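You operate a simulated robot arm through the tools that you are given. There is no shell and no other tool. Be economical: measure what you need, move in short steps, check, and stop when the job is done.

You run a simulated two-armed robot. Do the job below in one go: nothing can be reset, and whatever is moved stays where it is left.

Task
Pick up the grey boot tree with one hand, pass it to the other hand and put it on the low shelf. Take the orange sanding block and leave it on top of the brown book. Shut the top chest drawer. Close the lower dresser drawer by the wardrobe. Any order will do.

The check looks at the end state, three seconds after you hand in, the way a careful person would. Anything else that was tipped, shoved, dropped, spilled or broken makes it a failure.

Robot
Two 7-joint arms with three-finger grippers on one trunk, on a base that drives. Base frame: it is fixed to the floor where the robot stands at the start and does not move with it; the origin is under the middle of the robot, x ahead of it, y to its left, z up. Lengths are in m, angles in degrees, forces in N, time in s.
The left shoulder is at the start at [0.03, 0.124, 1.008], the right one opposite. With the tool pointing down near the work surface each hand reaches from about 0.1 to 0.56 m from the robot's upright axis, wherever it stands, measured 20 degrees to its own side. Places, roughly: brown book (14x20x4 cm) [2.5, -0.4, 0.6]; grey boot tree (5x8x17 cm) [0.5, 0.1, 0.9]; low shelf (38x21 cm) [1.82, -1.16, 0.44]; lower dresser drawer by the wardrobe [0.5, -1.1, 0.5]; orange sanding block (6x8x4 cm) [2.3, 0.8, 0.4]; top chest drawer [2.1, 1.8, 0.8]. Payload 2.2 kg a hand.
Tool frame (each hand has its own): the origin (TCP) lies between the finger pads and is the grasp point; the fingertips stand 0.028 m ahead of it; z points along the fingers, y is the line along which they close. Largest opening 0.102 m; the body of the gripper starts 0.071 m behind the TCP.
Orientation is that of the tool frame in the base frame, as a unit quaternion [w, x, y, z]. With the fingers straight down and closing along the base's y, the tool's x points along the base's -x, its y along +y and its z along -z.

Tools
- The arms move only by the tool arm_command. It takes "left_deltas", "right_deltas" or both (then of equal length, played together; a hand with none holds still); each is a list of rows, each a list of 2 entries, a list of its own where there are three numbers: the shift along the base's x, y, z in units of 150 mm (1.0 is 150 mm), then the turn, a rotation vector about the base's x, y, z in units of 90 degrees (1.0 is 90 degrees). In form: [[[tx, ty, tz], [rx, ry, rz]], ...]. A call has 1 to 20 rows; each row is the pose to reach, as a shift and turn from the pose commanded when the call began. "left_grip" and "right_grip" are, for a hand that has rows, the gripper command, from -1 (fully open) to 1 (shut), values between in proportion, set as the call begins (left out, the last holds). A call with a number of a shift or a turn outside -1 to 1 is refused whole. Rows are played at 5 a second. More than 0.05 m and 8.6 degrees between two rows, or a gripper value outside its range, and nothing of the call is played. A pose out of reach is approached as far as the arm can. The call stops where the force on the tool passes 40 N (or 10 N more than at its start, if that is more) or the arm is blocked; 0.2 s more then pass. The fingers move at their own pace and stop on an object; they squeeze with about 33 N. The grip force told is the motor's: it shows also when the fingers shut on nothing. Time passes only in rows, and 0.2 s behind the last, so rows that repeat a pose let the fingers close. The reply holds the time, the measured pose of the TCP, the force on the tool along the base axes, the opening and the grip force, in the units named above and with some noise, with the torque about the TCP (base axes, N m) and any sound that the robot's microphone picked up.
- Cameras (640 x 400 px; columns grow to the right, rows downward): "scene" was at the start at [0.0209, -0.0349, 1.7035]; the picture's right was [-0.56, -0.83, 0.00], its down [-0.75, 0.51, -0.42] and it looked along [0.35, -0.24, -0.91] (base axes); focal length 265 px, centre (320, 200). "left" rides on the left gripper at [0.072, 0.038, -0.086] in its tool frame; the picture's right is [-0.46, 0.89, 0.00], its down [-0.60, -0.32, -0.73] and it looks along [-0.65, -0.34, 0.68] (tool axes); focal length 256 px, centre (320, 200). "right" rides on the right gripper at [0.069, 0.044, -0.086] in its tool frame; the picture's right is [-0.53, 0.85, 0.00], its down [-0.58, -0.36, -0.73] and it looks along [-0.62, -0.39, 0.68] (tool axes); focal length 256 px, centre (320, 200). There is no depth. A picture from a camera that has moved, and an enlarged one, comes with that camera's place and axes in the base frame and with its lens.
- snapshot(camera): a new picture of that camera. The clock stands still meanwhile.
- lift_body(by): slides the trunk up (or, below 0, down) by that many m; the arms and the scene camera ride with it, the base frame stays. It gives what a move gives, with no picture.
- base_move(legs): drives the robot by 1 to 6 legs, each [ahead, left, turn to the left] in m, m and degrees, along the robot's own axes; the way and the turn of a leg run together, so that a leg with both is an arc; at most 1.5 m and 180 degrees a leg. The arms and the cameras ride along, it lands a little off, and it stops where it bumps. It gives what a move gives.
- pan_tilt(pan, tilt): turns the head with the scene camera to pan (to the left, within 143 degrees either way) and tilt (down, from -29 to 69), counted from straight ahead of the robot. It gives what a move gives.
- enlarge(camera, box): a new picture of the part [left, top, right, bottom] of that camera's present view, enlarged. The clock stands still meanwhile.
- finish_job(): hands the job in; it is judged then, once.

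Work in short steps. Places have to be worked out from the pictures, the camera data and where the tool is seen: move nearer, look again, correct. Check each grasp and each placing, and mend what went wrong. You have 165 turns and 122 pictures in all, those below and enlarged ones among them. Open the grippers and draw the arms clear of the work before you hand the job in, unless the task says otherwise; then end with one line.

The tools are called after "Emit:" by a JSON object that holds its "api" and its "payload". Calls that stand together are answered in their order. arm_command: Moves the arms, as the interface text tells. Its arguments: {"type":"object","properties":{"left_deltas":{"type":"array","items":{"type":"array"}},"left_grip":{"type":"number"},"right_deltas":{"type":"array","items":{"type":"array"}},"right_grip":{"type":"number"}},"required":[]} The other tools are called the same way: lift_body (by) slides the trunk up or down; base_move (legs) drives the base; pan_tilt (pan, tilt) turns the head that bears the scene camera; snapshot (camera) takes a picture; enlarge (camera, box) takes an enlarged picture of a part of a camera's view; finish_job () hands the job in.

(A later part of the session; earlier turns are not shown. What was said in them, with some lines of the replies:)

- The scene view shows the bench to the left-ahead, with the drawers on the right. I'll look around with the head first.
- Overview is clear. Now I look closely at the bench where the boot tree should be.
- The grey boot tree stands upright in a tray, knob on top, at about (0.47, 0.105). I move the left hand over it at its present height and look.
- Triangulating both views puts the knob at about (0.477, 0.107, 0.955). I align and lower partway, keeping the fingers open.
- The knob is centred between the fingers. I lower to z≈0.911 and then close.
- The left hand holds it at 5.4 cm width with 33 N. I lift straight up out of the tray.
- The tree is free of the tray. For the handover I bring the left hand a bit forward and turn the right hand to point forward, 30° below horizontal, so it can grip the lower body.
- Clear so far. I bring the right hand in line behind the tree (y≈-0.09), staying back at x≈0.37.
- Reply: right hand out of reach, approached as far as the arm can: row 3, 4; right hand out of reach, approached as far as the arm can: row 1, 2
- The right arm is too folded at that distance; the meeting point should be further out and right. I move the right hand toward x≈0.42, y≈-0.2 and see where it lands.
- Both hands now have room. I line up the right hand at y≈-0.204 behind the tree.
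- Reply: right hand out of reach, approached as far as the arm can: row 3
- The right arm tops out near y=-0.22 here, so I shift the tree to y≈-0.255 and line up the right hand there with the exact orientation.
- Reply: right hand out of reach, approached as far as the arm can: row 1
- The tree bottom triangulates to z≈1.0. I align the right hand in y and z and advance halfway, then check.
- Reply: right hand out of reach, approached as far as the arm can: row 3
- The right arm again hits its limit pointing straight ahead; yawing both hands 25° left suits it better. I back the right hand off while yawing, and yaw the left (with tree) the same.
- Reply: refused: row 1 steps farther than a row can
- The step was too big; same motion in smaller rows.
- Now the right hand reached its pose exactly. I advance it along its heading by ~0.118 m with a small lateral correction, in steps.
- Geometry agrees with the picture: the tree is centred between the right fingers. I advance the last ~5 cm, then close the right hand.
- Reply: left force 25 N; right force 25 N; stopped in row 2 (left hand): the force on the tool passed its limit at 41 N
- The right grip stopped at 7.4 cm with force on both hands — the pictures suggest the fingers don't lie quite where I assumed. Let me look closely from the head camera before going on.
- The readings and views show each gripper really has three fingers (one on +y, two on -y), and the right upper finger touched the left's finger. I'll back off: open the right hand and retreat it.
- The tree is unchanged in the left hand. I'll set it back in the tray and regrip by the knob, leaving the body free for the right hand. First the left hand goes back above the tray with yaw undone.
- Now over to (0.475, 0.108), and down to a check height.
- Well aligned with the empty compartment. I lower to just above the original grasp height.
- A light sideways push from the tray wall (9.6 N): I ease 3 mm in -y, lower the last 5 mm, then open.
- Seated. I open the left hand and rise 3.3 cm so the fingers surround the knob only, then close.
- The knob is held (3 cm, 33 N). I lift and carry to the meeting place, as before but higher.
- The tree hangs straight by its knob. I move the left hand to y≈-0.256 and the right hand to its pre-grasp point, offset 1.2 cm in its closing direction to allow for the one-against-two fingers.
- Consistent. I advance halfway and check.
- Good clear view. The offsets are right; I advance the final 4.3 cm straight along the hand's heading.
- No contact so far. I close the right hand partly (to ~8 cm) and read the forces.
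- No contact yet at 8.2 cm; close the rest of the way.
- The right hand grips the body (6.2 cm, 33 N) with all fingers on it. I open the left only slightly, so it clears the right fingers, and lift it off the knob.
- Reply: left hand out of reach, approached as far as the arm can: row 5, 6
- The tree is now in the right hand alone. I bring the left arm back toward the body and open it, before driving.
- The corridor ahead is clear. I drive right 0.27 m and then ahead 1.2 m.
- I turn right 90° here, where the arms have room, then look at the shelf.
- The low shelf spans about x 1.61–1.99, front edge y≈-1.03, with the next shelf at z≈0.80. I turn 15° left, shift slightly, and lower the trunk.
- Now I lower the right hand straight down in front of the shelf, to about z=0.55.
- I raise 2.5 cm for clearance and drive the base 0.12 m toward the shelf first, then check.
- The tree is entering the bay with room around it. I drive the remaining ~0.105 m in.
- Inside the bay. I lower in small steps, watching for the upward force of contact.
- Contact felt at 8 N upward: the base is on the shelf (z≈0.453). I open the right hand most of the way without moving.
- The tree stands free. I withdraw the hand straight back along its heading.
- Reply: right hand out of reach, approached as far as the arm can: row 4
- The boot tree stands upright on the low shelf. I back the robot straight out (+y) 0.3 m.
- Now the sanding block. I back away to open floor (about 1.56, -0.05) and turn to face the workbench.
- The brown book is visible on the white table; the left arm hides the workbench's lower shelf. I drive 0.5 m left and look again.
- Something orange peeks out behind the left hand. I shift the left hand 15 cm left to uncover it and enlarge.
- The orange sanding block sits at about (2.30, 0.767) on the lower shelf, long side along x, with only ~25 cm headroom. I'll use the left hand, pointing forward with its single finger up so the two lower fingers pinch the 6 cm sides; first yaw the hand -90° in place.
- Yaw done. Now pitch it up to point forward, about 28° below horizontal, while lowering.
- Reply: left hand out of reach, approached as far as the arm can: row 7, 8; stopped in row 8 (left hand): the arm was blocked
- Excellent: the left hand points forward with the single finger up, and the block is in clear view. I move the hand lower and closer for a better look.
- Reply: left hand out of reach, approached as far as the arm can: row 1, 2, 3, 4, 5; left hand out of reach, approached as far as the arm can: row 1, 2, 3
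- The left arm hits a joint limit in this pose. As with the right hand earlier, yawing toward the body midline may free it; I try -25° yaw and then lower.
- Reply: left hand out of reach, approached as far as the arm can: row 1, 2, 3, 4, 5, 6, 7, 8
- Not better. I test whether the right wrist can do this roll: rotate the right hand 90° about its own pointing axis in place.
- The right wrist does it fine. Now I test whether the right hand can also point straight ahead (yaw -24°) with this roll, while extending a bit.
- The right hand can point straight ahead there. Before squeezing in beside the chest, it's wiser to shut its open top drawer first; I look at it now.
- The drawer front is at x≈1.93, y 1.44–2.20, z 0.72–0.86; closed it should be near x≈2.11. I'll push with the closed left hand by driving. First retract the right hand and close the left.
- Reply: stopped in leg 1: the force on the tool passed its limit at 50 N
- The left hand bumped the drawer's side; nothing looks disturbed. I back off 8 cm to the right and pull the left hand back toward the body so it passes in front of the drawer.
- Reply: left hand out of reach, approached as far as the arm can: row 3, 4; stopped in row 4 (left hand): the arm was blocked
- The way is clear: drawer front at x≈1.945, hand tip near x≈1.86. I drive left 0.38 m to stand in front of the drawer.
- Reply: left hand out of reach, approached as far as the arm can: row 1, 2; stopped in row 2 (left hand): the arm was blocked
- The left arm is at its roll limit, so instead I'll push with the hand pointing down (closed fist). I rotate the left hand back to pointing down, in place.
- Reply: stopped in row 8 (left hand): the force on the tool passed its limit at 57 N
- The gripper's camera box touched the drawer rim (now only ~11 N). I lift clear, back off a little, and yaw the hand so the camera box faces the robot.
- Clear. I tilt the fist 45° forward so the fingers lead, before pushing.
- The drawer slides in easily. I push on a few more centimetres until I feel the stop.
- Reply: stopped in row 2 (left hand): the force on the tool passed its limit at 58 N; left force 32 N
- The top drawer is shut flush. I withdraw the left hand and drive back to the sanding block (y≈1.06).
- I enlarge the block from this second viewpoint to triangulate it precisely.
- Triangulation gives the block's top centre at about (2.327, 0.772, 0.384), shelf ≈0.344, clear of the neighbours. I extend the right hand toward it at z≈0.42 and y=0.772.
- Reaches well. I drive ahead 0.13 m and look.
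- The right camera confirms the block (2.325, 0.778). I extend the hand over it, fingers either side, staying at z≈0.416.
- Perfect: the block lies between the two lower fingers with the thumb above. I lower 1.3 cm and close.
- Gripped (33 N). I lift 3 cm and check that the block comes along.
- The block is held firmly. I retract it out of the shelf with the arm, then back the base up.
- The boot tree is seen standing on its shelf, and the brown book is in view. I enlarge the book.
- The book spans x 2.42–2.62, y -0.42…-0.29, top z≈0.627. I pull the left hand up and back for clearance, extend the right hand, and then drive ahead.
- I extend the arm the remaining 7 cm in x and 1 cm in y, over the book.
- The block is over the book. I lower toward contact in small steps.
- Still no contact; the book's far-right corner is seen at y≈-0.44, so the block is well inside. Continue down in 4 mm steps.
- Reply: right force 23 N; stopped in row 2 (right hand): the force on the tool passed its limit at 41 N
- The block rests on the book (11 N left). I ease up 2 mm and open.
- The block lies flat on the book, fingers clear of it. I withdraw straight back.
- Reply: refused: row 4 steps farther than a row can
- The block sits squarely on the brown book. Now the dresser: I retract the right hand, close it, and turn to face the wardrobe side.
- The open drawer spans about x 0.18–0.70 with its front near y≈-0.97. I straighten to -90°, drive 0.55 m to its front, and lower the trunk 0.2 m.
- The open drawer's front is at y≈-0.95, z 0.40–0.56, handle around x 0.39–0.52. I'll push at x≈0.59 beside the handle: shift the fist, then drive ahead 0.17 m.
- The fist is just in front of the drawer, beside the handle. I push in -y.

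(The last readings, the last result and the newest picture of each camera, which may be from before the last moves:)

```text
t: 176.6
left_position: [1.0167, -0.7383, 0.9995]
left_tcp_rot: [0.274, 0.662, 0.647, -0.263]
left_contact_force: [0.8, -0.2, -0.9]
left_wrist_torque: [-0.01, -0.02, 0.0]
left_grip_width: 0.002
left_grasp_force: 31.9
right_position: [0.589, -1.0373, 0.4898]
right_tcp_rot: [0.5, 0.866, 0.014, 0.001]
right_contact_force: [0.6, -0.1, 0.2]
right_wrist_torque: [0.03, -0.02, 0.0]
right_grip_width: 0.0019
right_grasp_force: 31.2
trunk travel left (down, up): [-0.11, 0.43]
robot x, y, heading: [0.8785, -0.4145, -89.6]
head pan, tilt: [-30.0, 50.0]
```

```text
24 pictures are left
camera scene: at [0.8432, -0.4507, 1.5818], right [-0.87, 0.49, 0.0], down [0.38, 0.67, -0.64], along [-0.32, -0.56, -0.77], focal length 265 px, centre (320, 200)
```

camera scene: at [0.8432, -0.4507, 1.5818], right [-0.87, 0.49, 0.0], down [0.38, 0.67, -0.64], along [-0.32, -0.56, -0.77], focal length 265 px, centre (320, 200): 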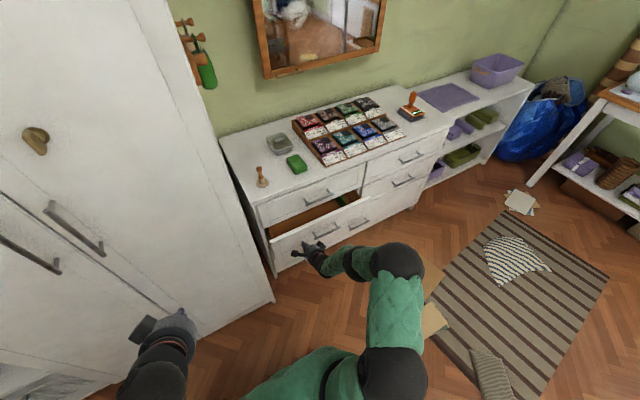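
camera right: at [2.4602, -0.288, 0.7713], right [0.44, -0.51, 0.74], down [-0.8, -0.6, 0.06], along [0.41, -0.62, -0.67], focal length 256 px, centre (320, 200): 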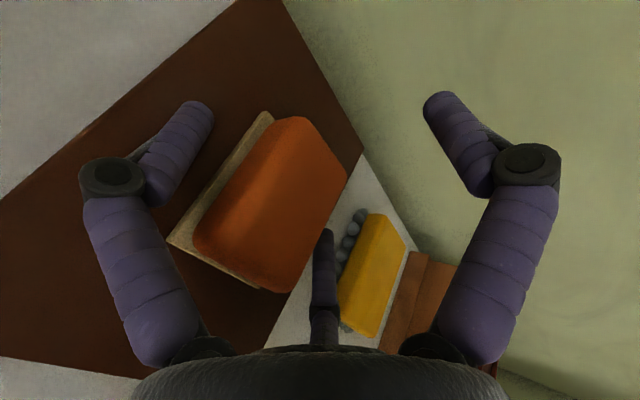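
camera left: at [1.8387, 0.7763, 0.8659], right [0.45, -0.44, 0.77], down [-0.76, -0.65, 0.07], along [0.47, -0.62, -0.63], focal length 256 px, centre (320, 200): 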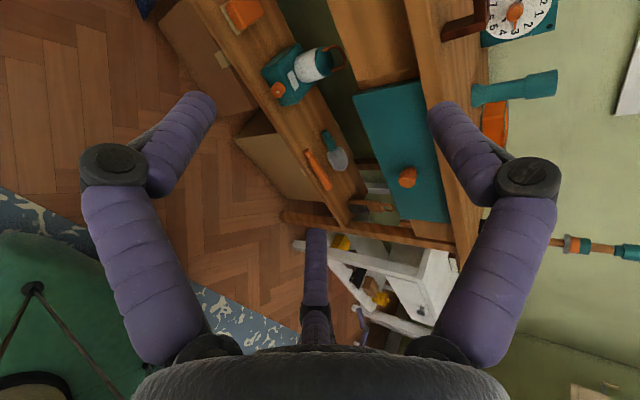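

The drawer is moving in freely. I keep pushing until the stop.

Emit:
{"api": "arm_command", "payload": {"right_deltas": [[[0, -0.15, 0], [0, 0, 0]], [[0, -0.3, 0], [0, 0, 0]], [[0, -0.45, 0], [0, 0, 0]], [[0, -0.6, 0], [0, 0, 0]], [[0, -0.72, 0], [0, 0, 0]], [[0, -0.84, 0], [0, 0, 0]]]}}

Emit:
{"api": "enlarge", "payload": {"camera": "scene", "box": [210, 120, 450, 300]}}

```text
t: 177.7
left_position: [1.0159, -0.7384, 0.9996]
left_tcp_rot: [0.273, 0.662, 0.646, -0.262]
left_contact_force: [-1.0, -0.1, -0.2]
left_wrist_torque: [0.02, -0.02, 0.05]
left_grip_width: 0.002
left_grasp_force: 31.0
right_position: [0.591, -1.129, 0.4851]
right_tcp_rot: [0.497, 0.868, 0.012, 0.002]
right_contact_force: [1.3, 17.2, 11.0]
right_wrist_torque: [-0.41, -0.07, 0.21]
right_grip_width: 0.0023
right_grasp_force: 31.6
trunk travel left (down, up): [-0.11, 0.43]
robot x, y, heading: [0.8789, -0.415, -89.4]
head pan, tilt: [-30.0, 50.0]
stopped in row 5 (right hand): the force on the tool passed its limit at 63 N (the readings are from after the stop); the commanded pose is now the measured one
```

```text
2.22 times, centred on (330, 210) of scene
camera zoom: at [0.843, -0.4507, 1.5818], right [-0.87, 0.49, 0.0], down [0.38, 0.67, -0.64], along [-0.32, -0.56, -0.77], focal length 589 px, centre (298, 178)
```

zoom: 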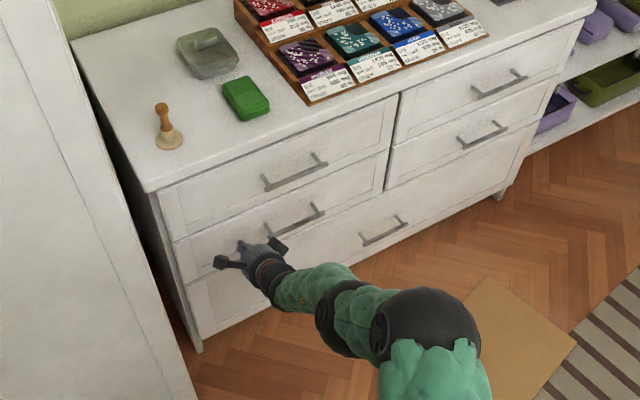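

The drawer is closed flush. I withdraw the right hand, open both grippers, and back the base off.

Emit:
{"api": "arm_command", "payload": {"right_deltas": [[[0, 0.25, 0], [0, 0, 0]], [[0, 0.5, 0], [0, 0, 0]], [[0, 0.75, 0], [0, 0, 0]], [[0, 1.0, 0], [0, 0, 0]]], "left_deltas": [[[0, 0, 0], [0, 0, 0]], [[0, 0, 0], [0, 0, 0]], [[0, 0, 0], [0, 0, 0]], [[0, 0, 0], [0, 0, 0]]]}}

Emit:
{"api": "base_move", "payload": {"legs": [[-0.14, 0, 0], [0, 0.5, 0]]}}

Emit:
{"api": "arm_command", "payload": {"right_deltas": [[[0, 0.2, 0], [0, 0, 0]], [[0, 0.4, 0], [0, 0, 0]], [[0, 0.4, 0], [0, 0, 0]], [[0, 0.4, 0], [0, 0, 0]]], "left_deltas": [[[0, 0, 0], [0, 0, 0]], [[0, 0, 0], [0, 0, 0]], [[0, 0, 0], [0, 0, 0]], [[0, 0, 0], [0, 0, 0]]], "left_grip": -1, "right_grip": -1}}

Emit:
{"api": "pan_tilt", "payload": {"pan": 25, "tilt": 45}}

Emit:
{"api": "snapshot", "payload": {"camera": "scene"}}

```text
t: 178.7
left_position: [1.0168, -0.7377, 0.9997]
left_tcp_rot: [0.273, 0.663, 0.646, -0.262]
left_contact_force: [-0.1, 0.7, 0.5]
left_wrist_torque: [-0.01, 0.04, -0.01]
left_grip_width: 0.0021
left_grasp_force: 31.3
right_position: [0.5919, -0.9806, 0.4859]
right_tcp_rot: [0.498, 0.867, 0.012, 0.001]
right_contact_force: [-0.6, -0.5, -0.2]
right_wrist_torque: [-0.01, -0.01, 0.04]
right_grip_width: 0.0021
right_grasp_force: 31.3
trunk travel left (down, up): [-0.11, 0.43]
robot x, y, heading: [0.8811, -0.4103, -89.3]
head pan, tilt: [-30.0, 50.0]
```

```text
t: 182.5
left_position: [1.5119, -0.5987, 0.9991]
left_tcp_rot: [0.272, 0.665, 0.643, -0.264]
left_contact_force: [0.1, -0.1, 0.0]
left_wrist_torque: [0.01, 0.02, -0.03]
left_grip_width: 0.002
left_grasp_force: 31.6
right_position: [1.0846, -0.838, 0.485]
right_tcp_rot: [0.497, 0.868, 0.009, -0.001]
right_contact_force: [-1.2, -0.5, 1.2]
right_wrist_torque: [-0.01, -0.03, -0.02]
right_grip_width: 0.0022
right_grasp_force: 31.9
trunk travel left (down, up): [-0.11, 0.43]
robot x, y, heading: [1.3768, -0.2751, -90.0]
head pan, tilt: [-30.0, 50.0]
```

```text
t: 183.5
left_position: [1.5111, -0.5979, 0.9996]
left_tcp_rot: [0.272, 0.666, 0.642, -0.265]
left_contact_force: [0.0, -0.3, 0.1]
left_wrist_torque: [-0.01, 0.02, -0.02]
left_grip_width: 0.1021
left_grasp_force: 0.0
right_position: [1.083, -0.7771, 0.4872]
right_tcp_rot: [0.497, 0.868, 0.008, -0.002]
right_contact_force: [0.4, -0.8, -0.7]
right_wrist_torque: [0.04, 0.0, -0.01]
right_grip_width: 0.102
right_grasp_force: 0.0
trunk travel left (down, up): [-0.11, 0.43]
robot x, y, heading: [1.3747, -0.2711, -90.0]
head pan, tilt: [-30.0, 50.0]
```

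```text
t: 184.8
left_position: [1.5115, -0.5999, 0.9992]
left_tcp_rot: [0.272, 0.666, 0.642, -0.265]
left_contact_force: [-0.8, 0.5, 0.1]
left_wrist_torque: [-0.02, -0.04, 0.01]
left_grip_width: 0.102
left_grasp_force: 0.1
right_position: [1.0825, -0.7793, 0.4868]
right_tcp_rot: [0.497, 0.867, 0.009, -0.001]
right_contact_force: [-1.2, 0.1, -0.7]
right_wrist_torque: [0.0, 0.03, -0.02]
right_grip_width: 0.102
right_grasp_force: 0.0
trunk travel left (down, up): [-0.11, 0.43]
robot x, y, heading: [1.377, -0.2698, -90.3]
head pan, tilt: [25.0, 45.0]
```

```text
22 pictures are left
camera scene: at [1.4124, -0.3167, 1.5887], right [-0.91, -0.42, 0.0], down [-0.3, 0.64, -0.71], along [0.3, -0.64, -0.71], focal length 265 px, centre (320, 200)
```

scene: 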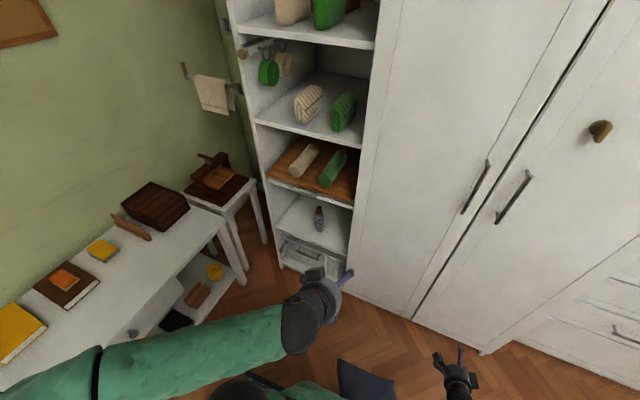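

The boot tree stands on the low shelf and the block is on the book. One look back at the chest drawer and the workbench.

Emit:
{"api": "pan_tilt", "payload": {"pan": 143, "tilt": 25}}

Emit:
{"api": "snapshot", "payload": {"camera": "scene"}}

Emit:
{"api": "pan_tilt", "payload": {"pan": -50, "tilt": 35}}

Emit:
{"api": "snapshot", "payload": {"camera": "scene"}}

```text
t: 186.7
left_position: [1.5106, -0.598, 0.9993]
left_tcp_rot: [0.271, 0.666, 0.643, -0.264]
left_contact_force: [0.4, -0.4, 0.5]
left_wrist_torque: [-0.02, -0.01, 0.0]
left_grip_width: 0.1018
left_grasp_force: 0.0
right_position: [1.0824, -0.7784, 0.4867]
right_tcp_rot: [0.497, 0.868, 0.009, -0.001]
right_contact_force: [0.1, -0.1, 0.7]
right_wrist_torque: [-0.01, -0.01, 0.02]
right_grip_width: 0.102
right_grasp_force: 0.1
trunk travel left (down, up): [-0.11, 0.43]
robot x, y, heading: [1.374, -0.2725, -90.1]
head pan, tilt: [143.0, 25.0]
```

```text
21 pictures are left
camera scene: at [1.4337, -0.1694, 1.6193], right [0.8, -0.6, 0.0], down [-0.25, -0.34, -0.91], along [0.55, 0.72, -0.42], focal length 265 px, centre (320, 200)
```

scene: 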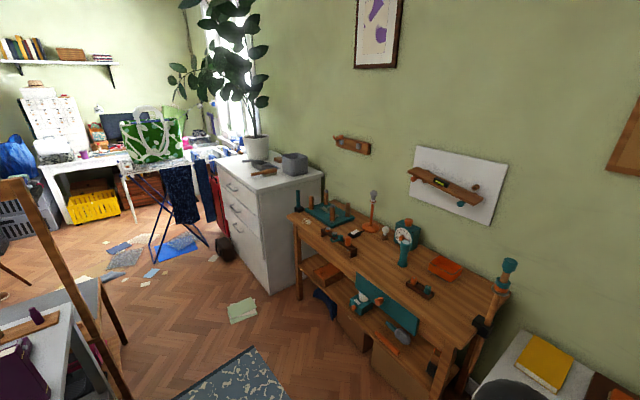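

```text
t: 189.6
left_position: [1.5113, -0.5981, 0.9991]
left_tcp_rot: [0.272, 0.666, 0.643, -0.264]
left_contact_force: [1.1, -0.4, -0.1]
left_wrist_torque: [-0.03, 0.01, -0.02]
left_grip_width: 0.1018
left_grasp_force: 0.0
right_position: [1.0823, -0.7764, 0.4874]
right_tcp_rot: [0.497, 0.868, 0.009, -0.001]
right_contact_force: [1.1, 0.0, 1.2]
right_wrist_torque: [0.02, -0.03, 0.01]
right_grip_width: 0.102
right_grasp_force: 0.1
trunk travel left (down, up): [-0.11, 0.43]
robot x, y, heading: [1.3793, -0.2754, -90.1]
head pan, tilt: [-50.0, 35.0]
```

```text
20 pictures are left
camera scene: at [1.3107, -0.2996, 1.6036], right [-0.64, 0.77, 0.0], down [0.44, 0.37, -0.82], along [-0.63, -0.53, -0.57], focal length 265 px, centre (320, 200)
```

scene: 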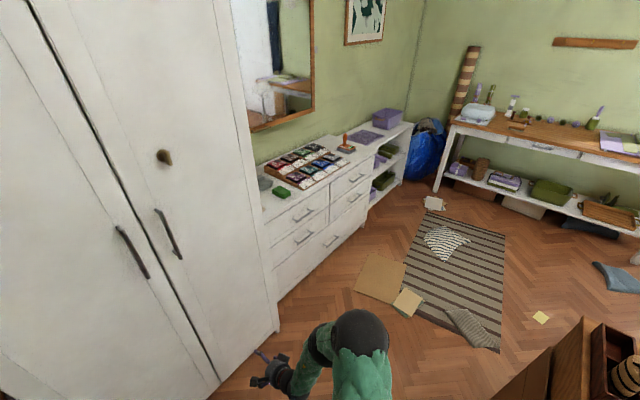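

Both drawers are shut, the boot tree and the block are in place, and both hands are open and clear. I hand the job in.

Emit:
{"api": "finish_job", "payload": {}}

```text
The job is handed in.
```

All four parts are done, checked in the final pictures: the boot tree was passed from the left hand to the right and stands on the low shelf, the sanding block is on the brown book, and both drawers are shut.
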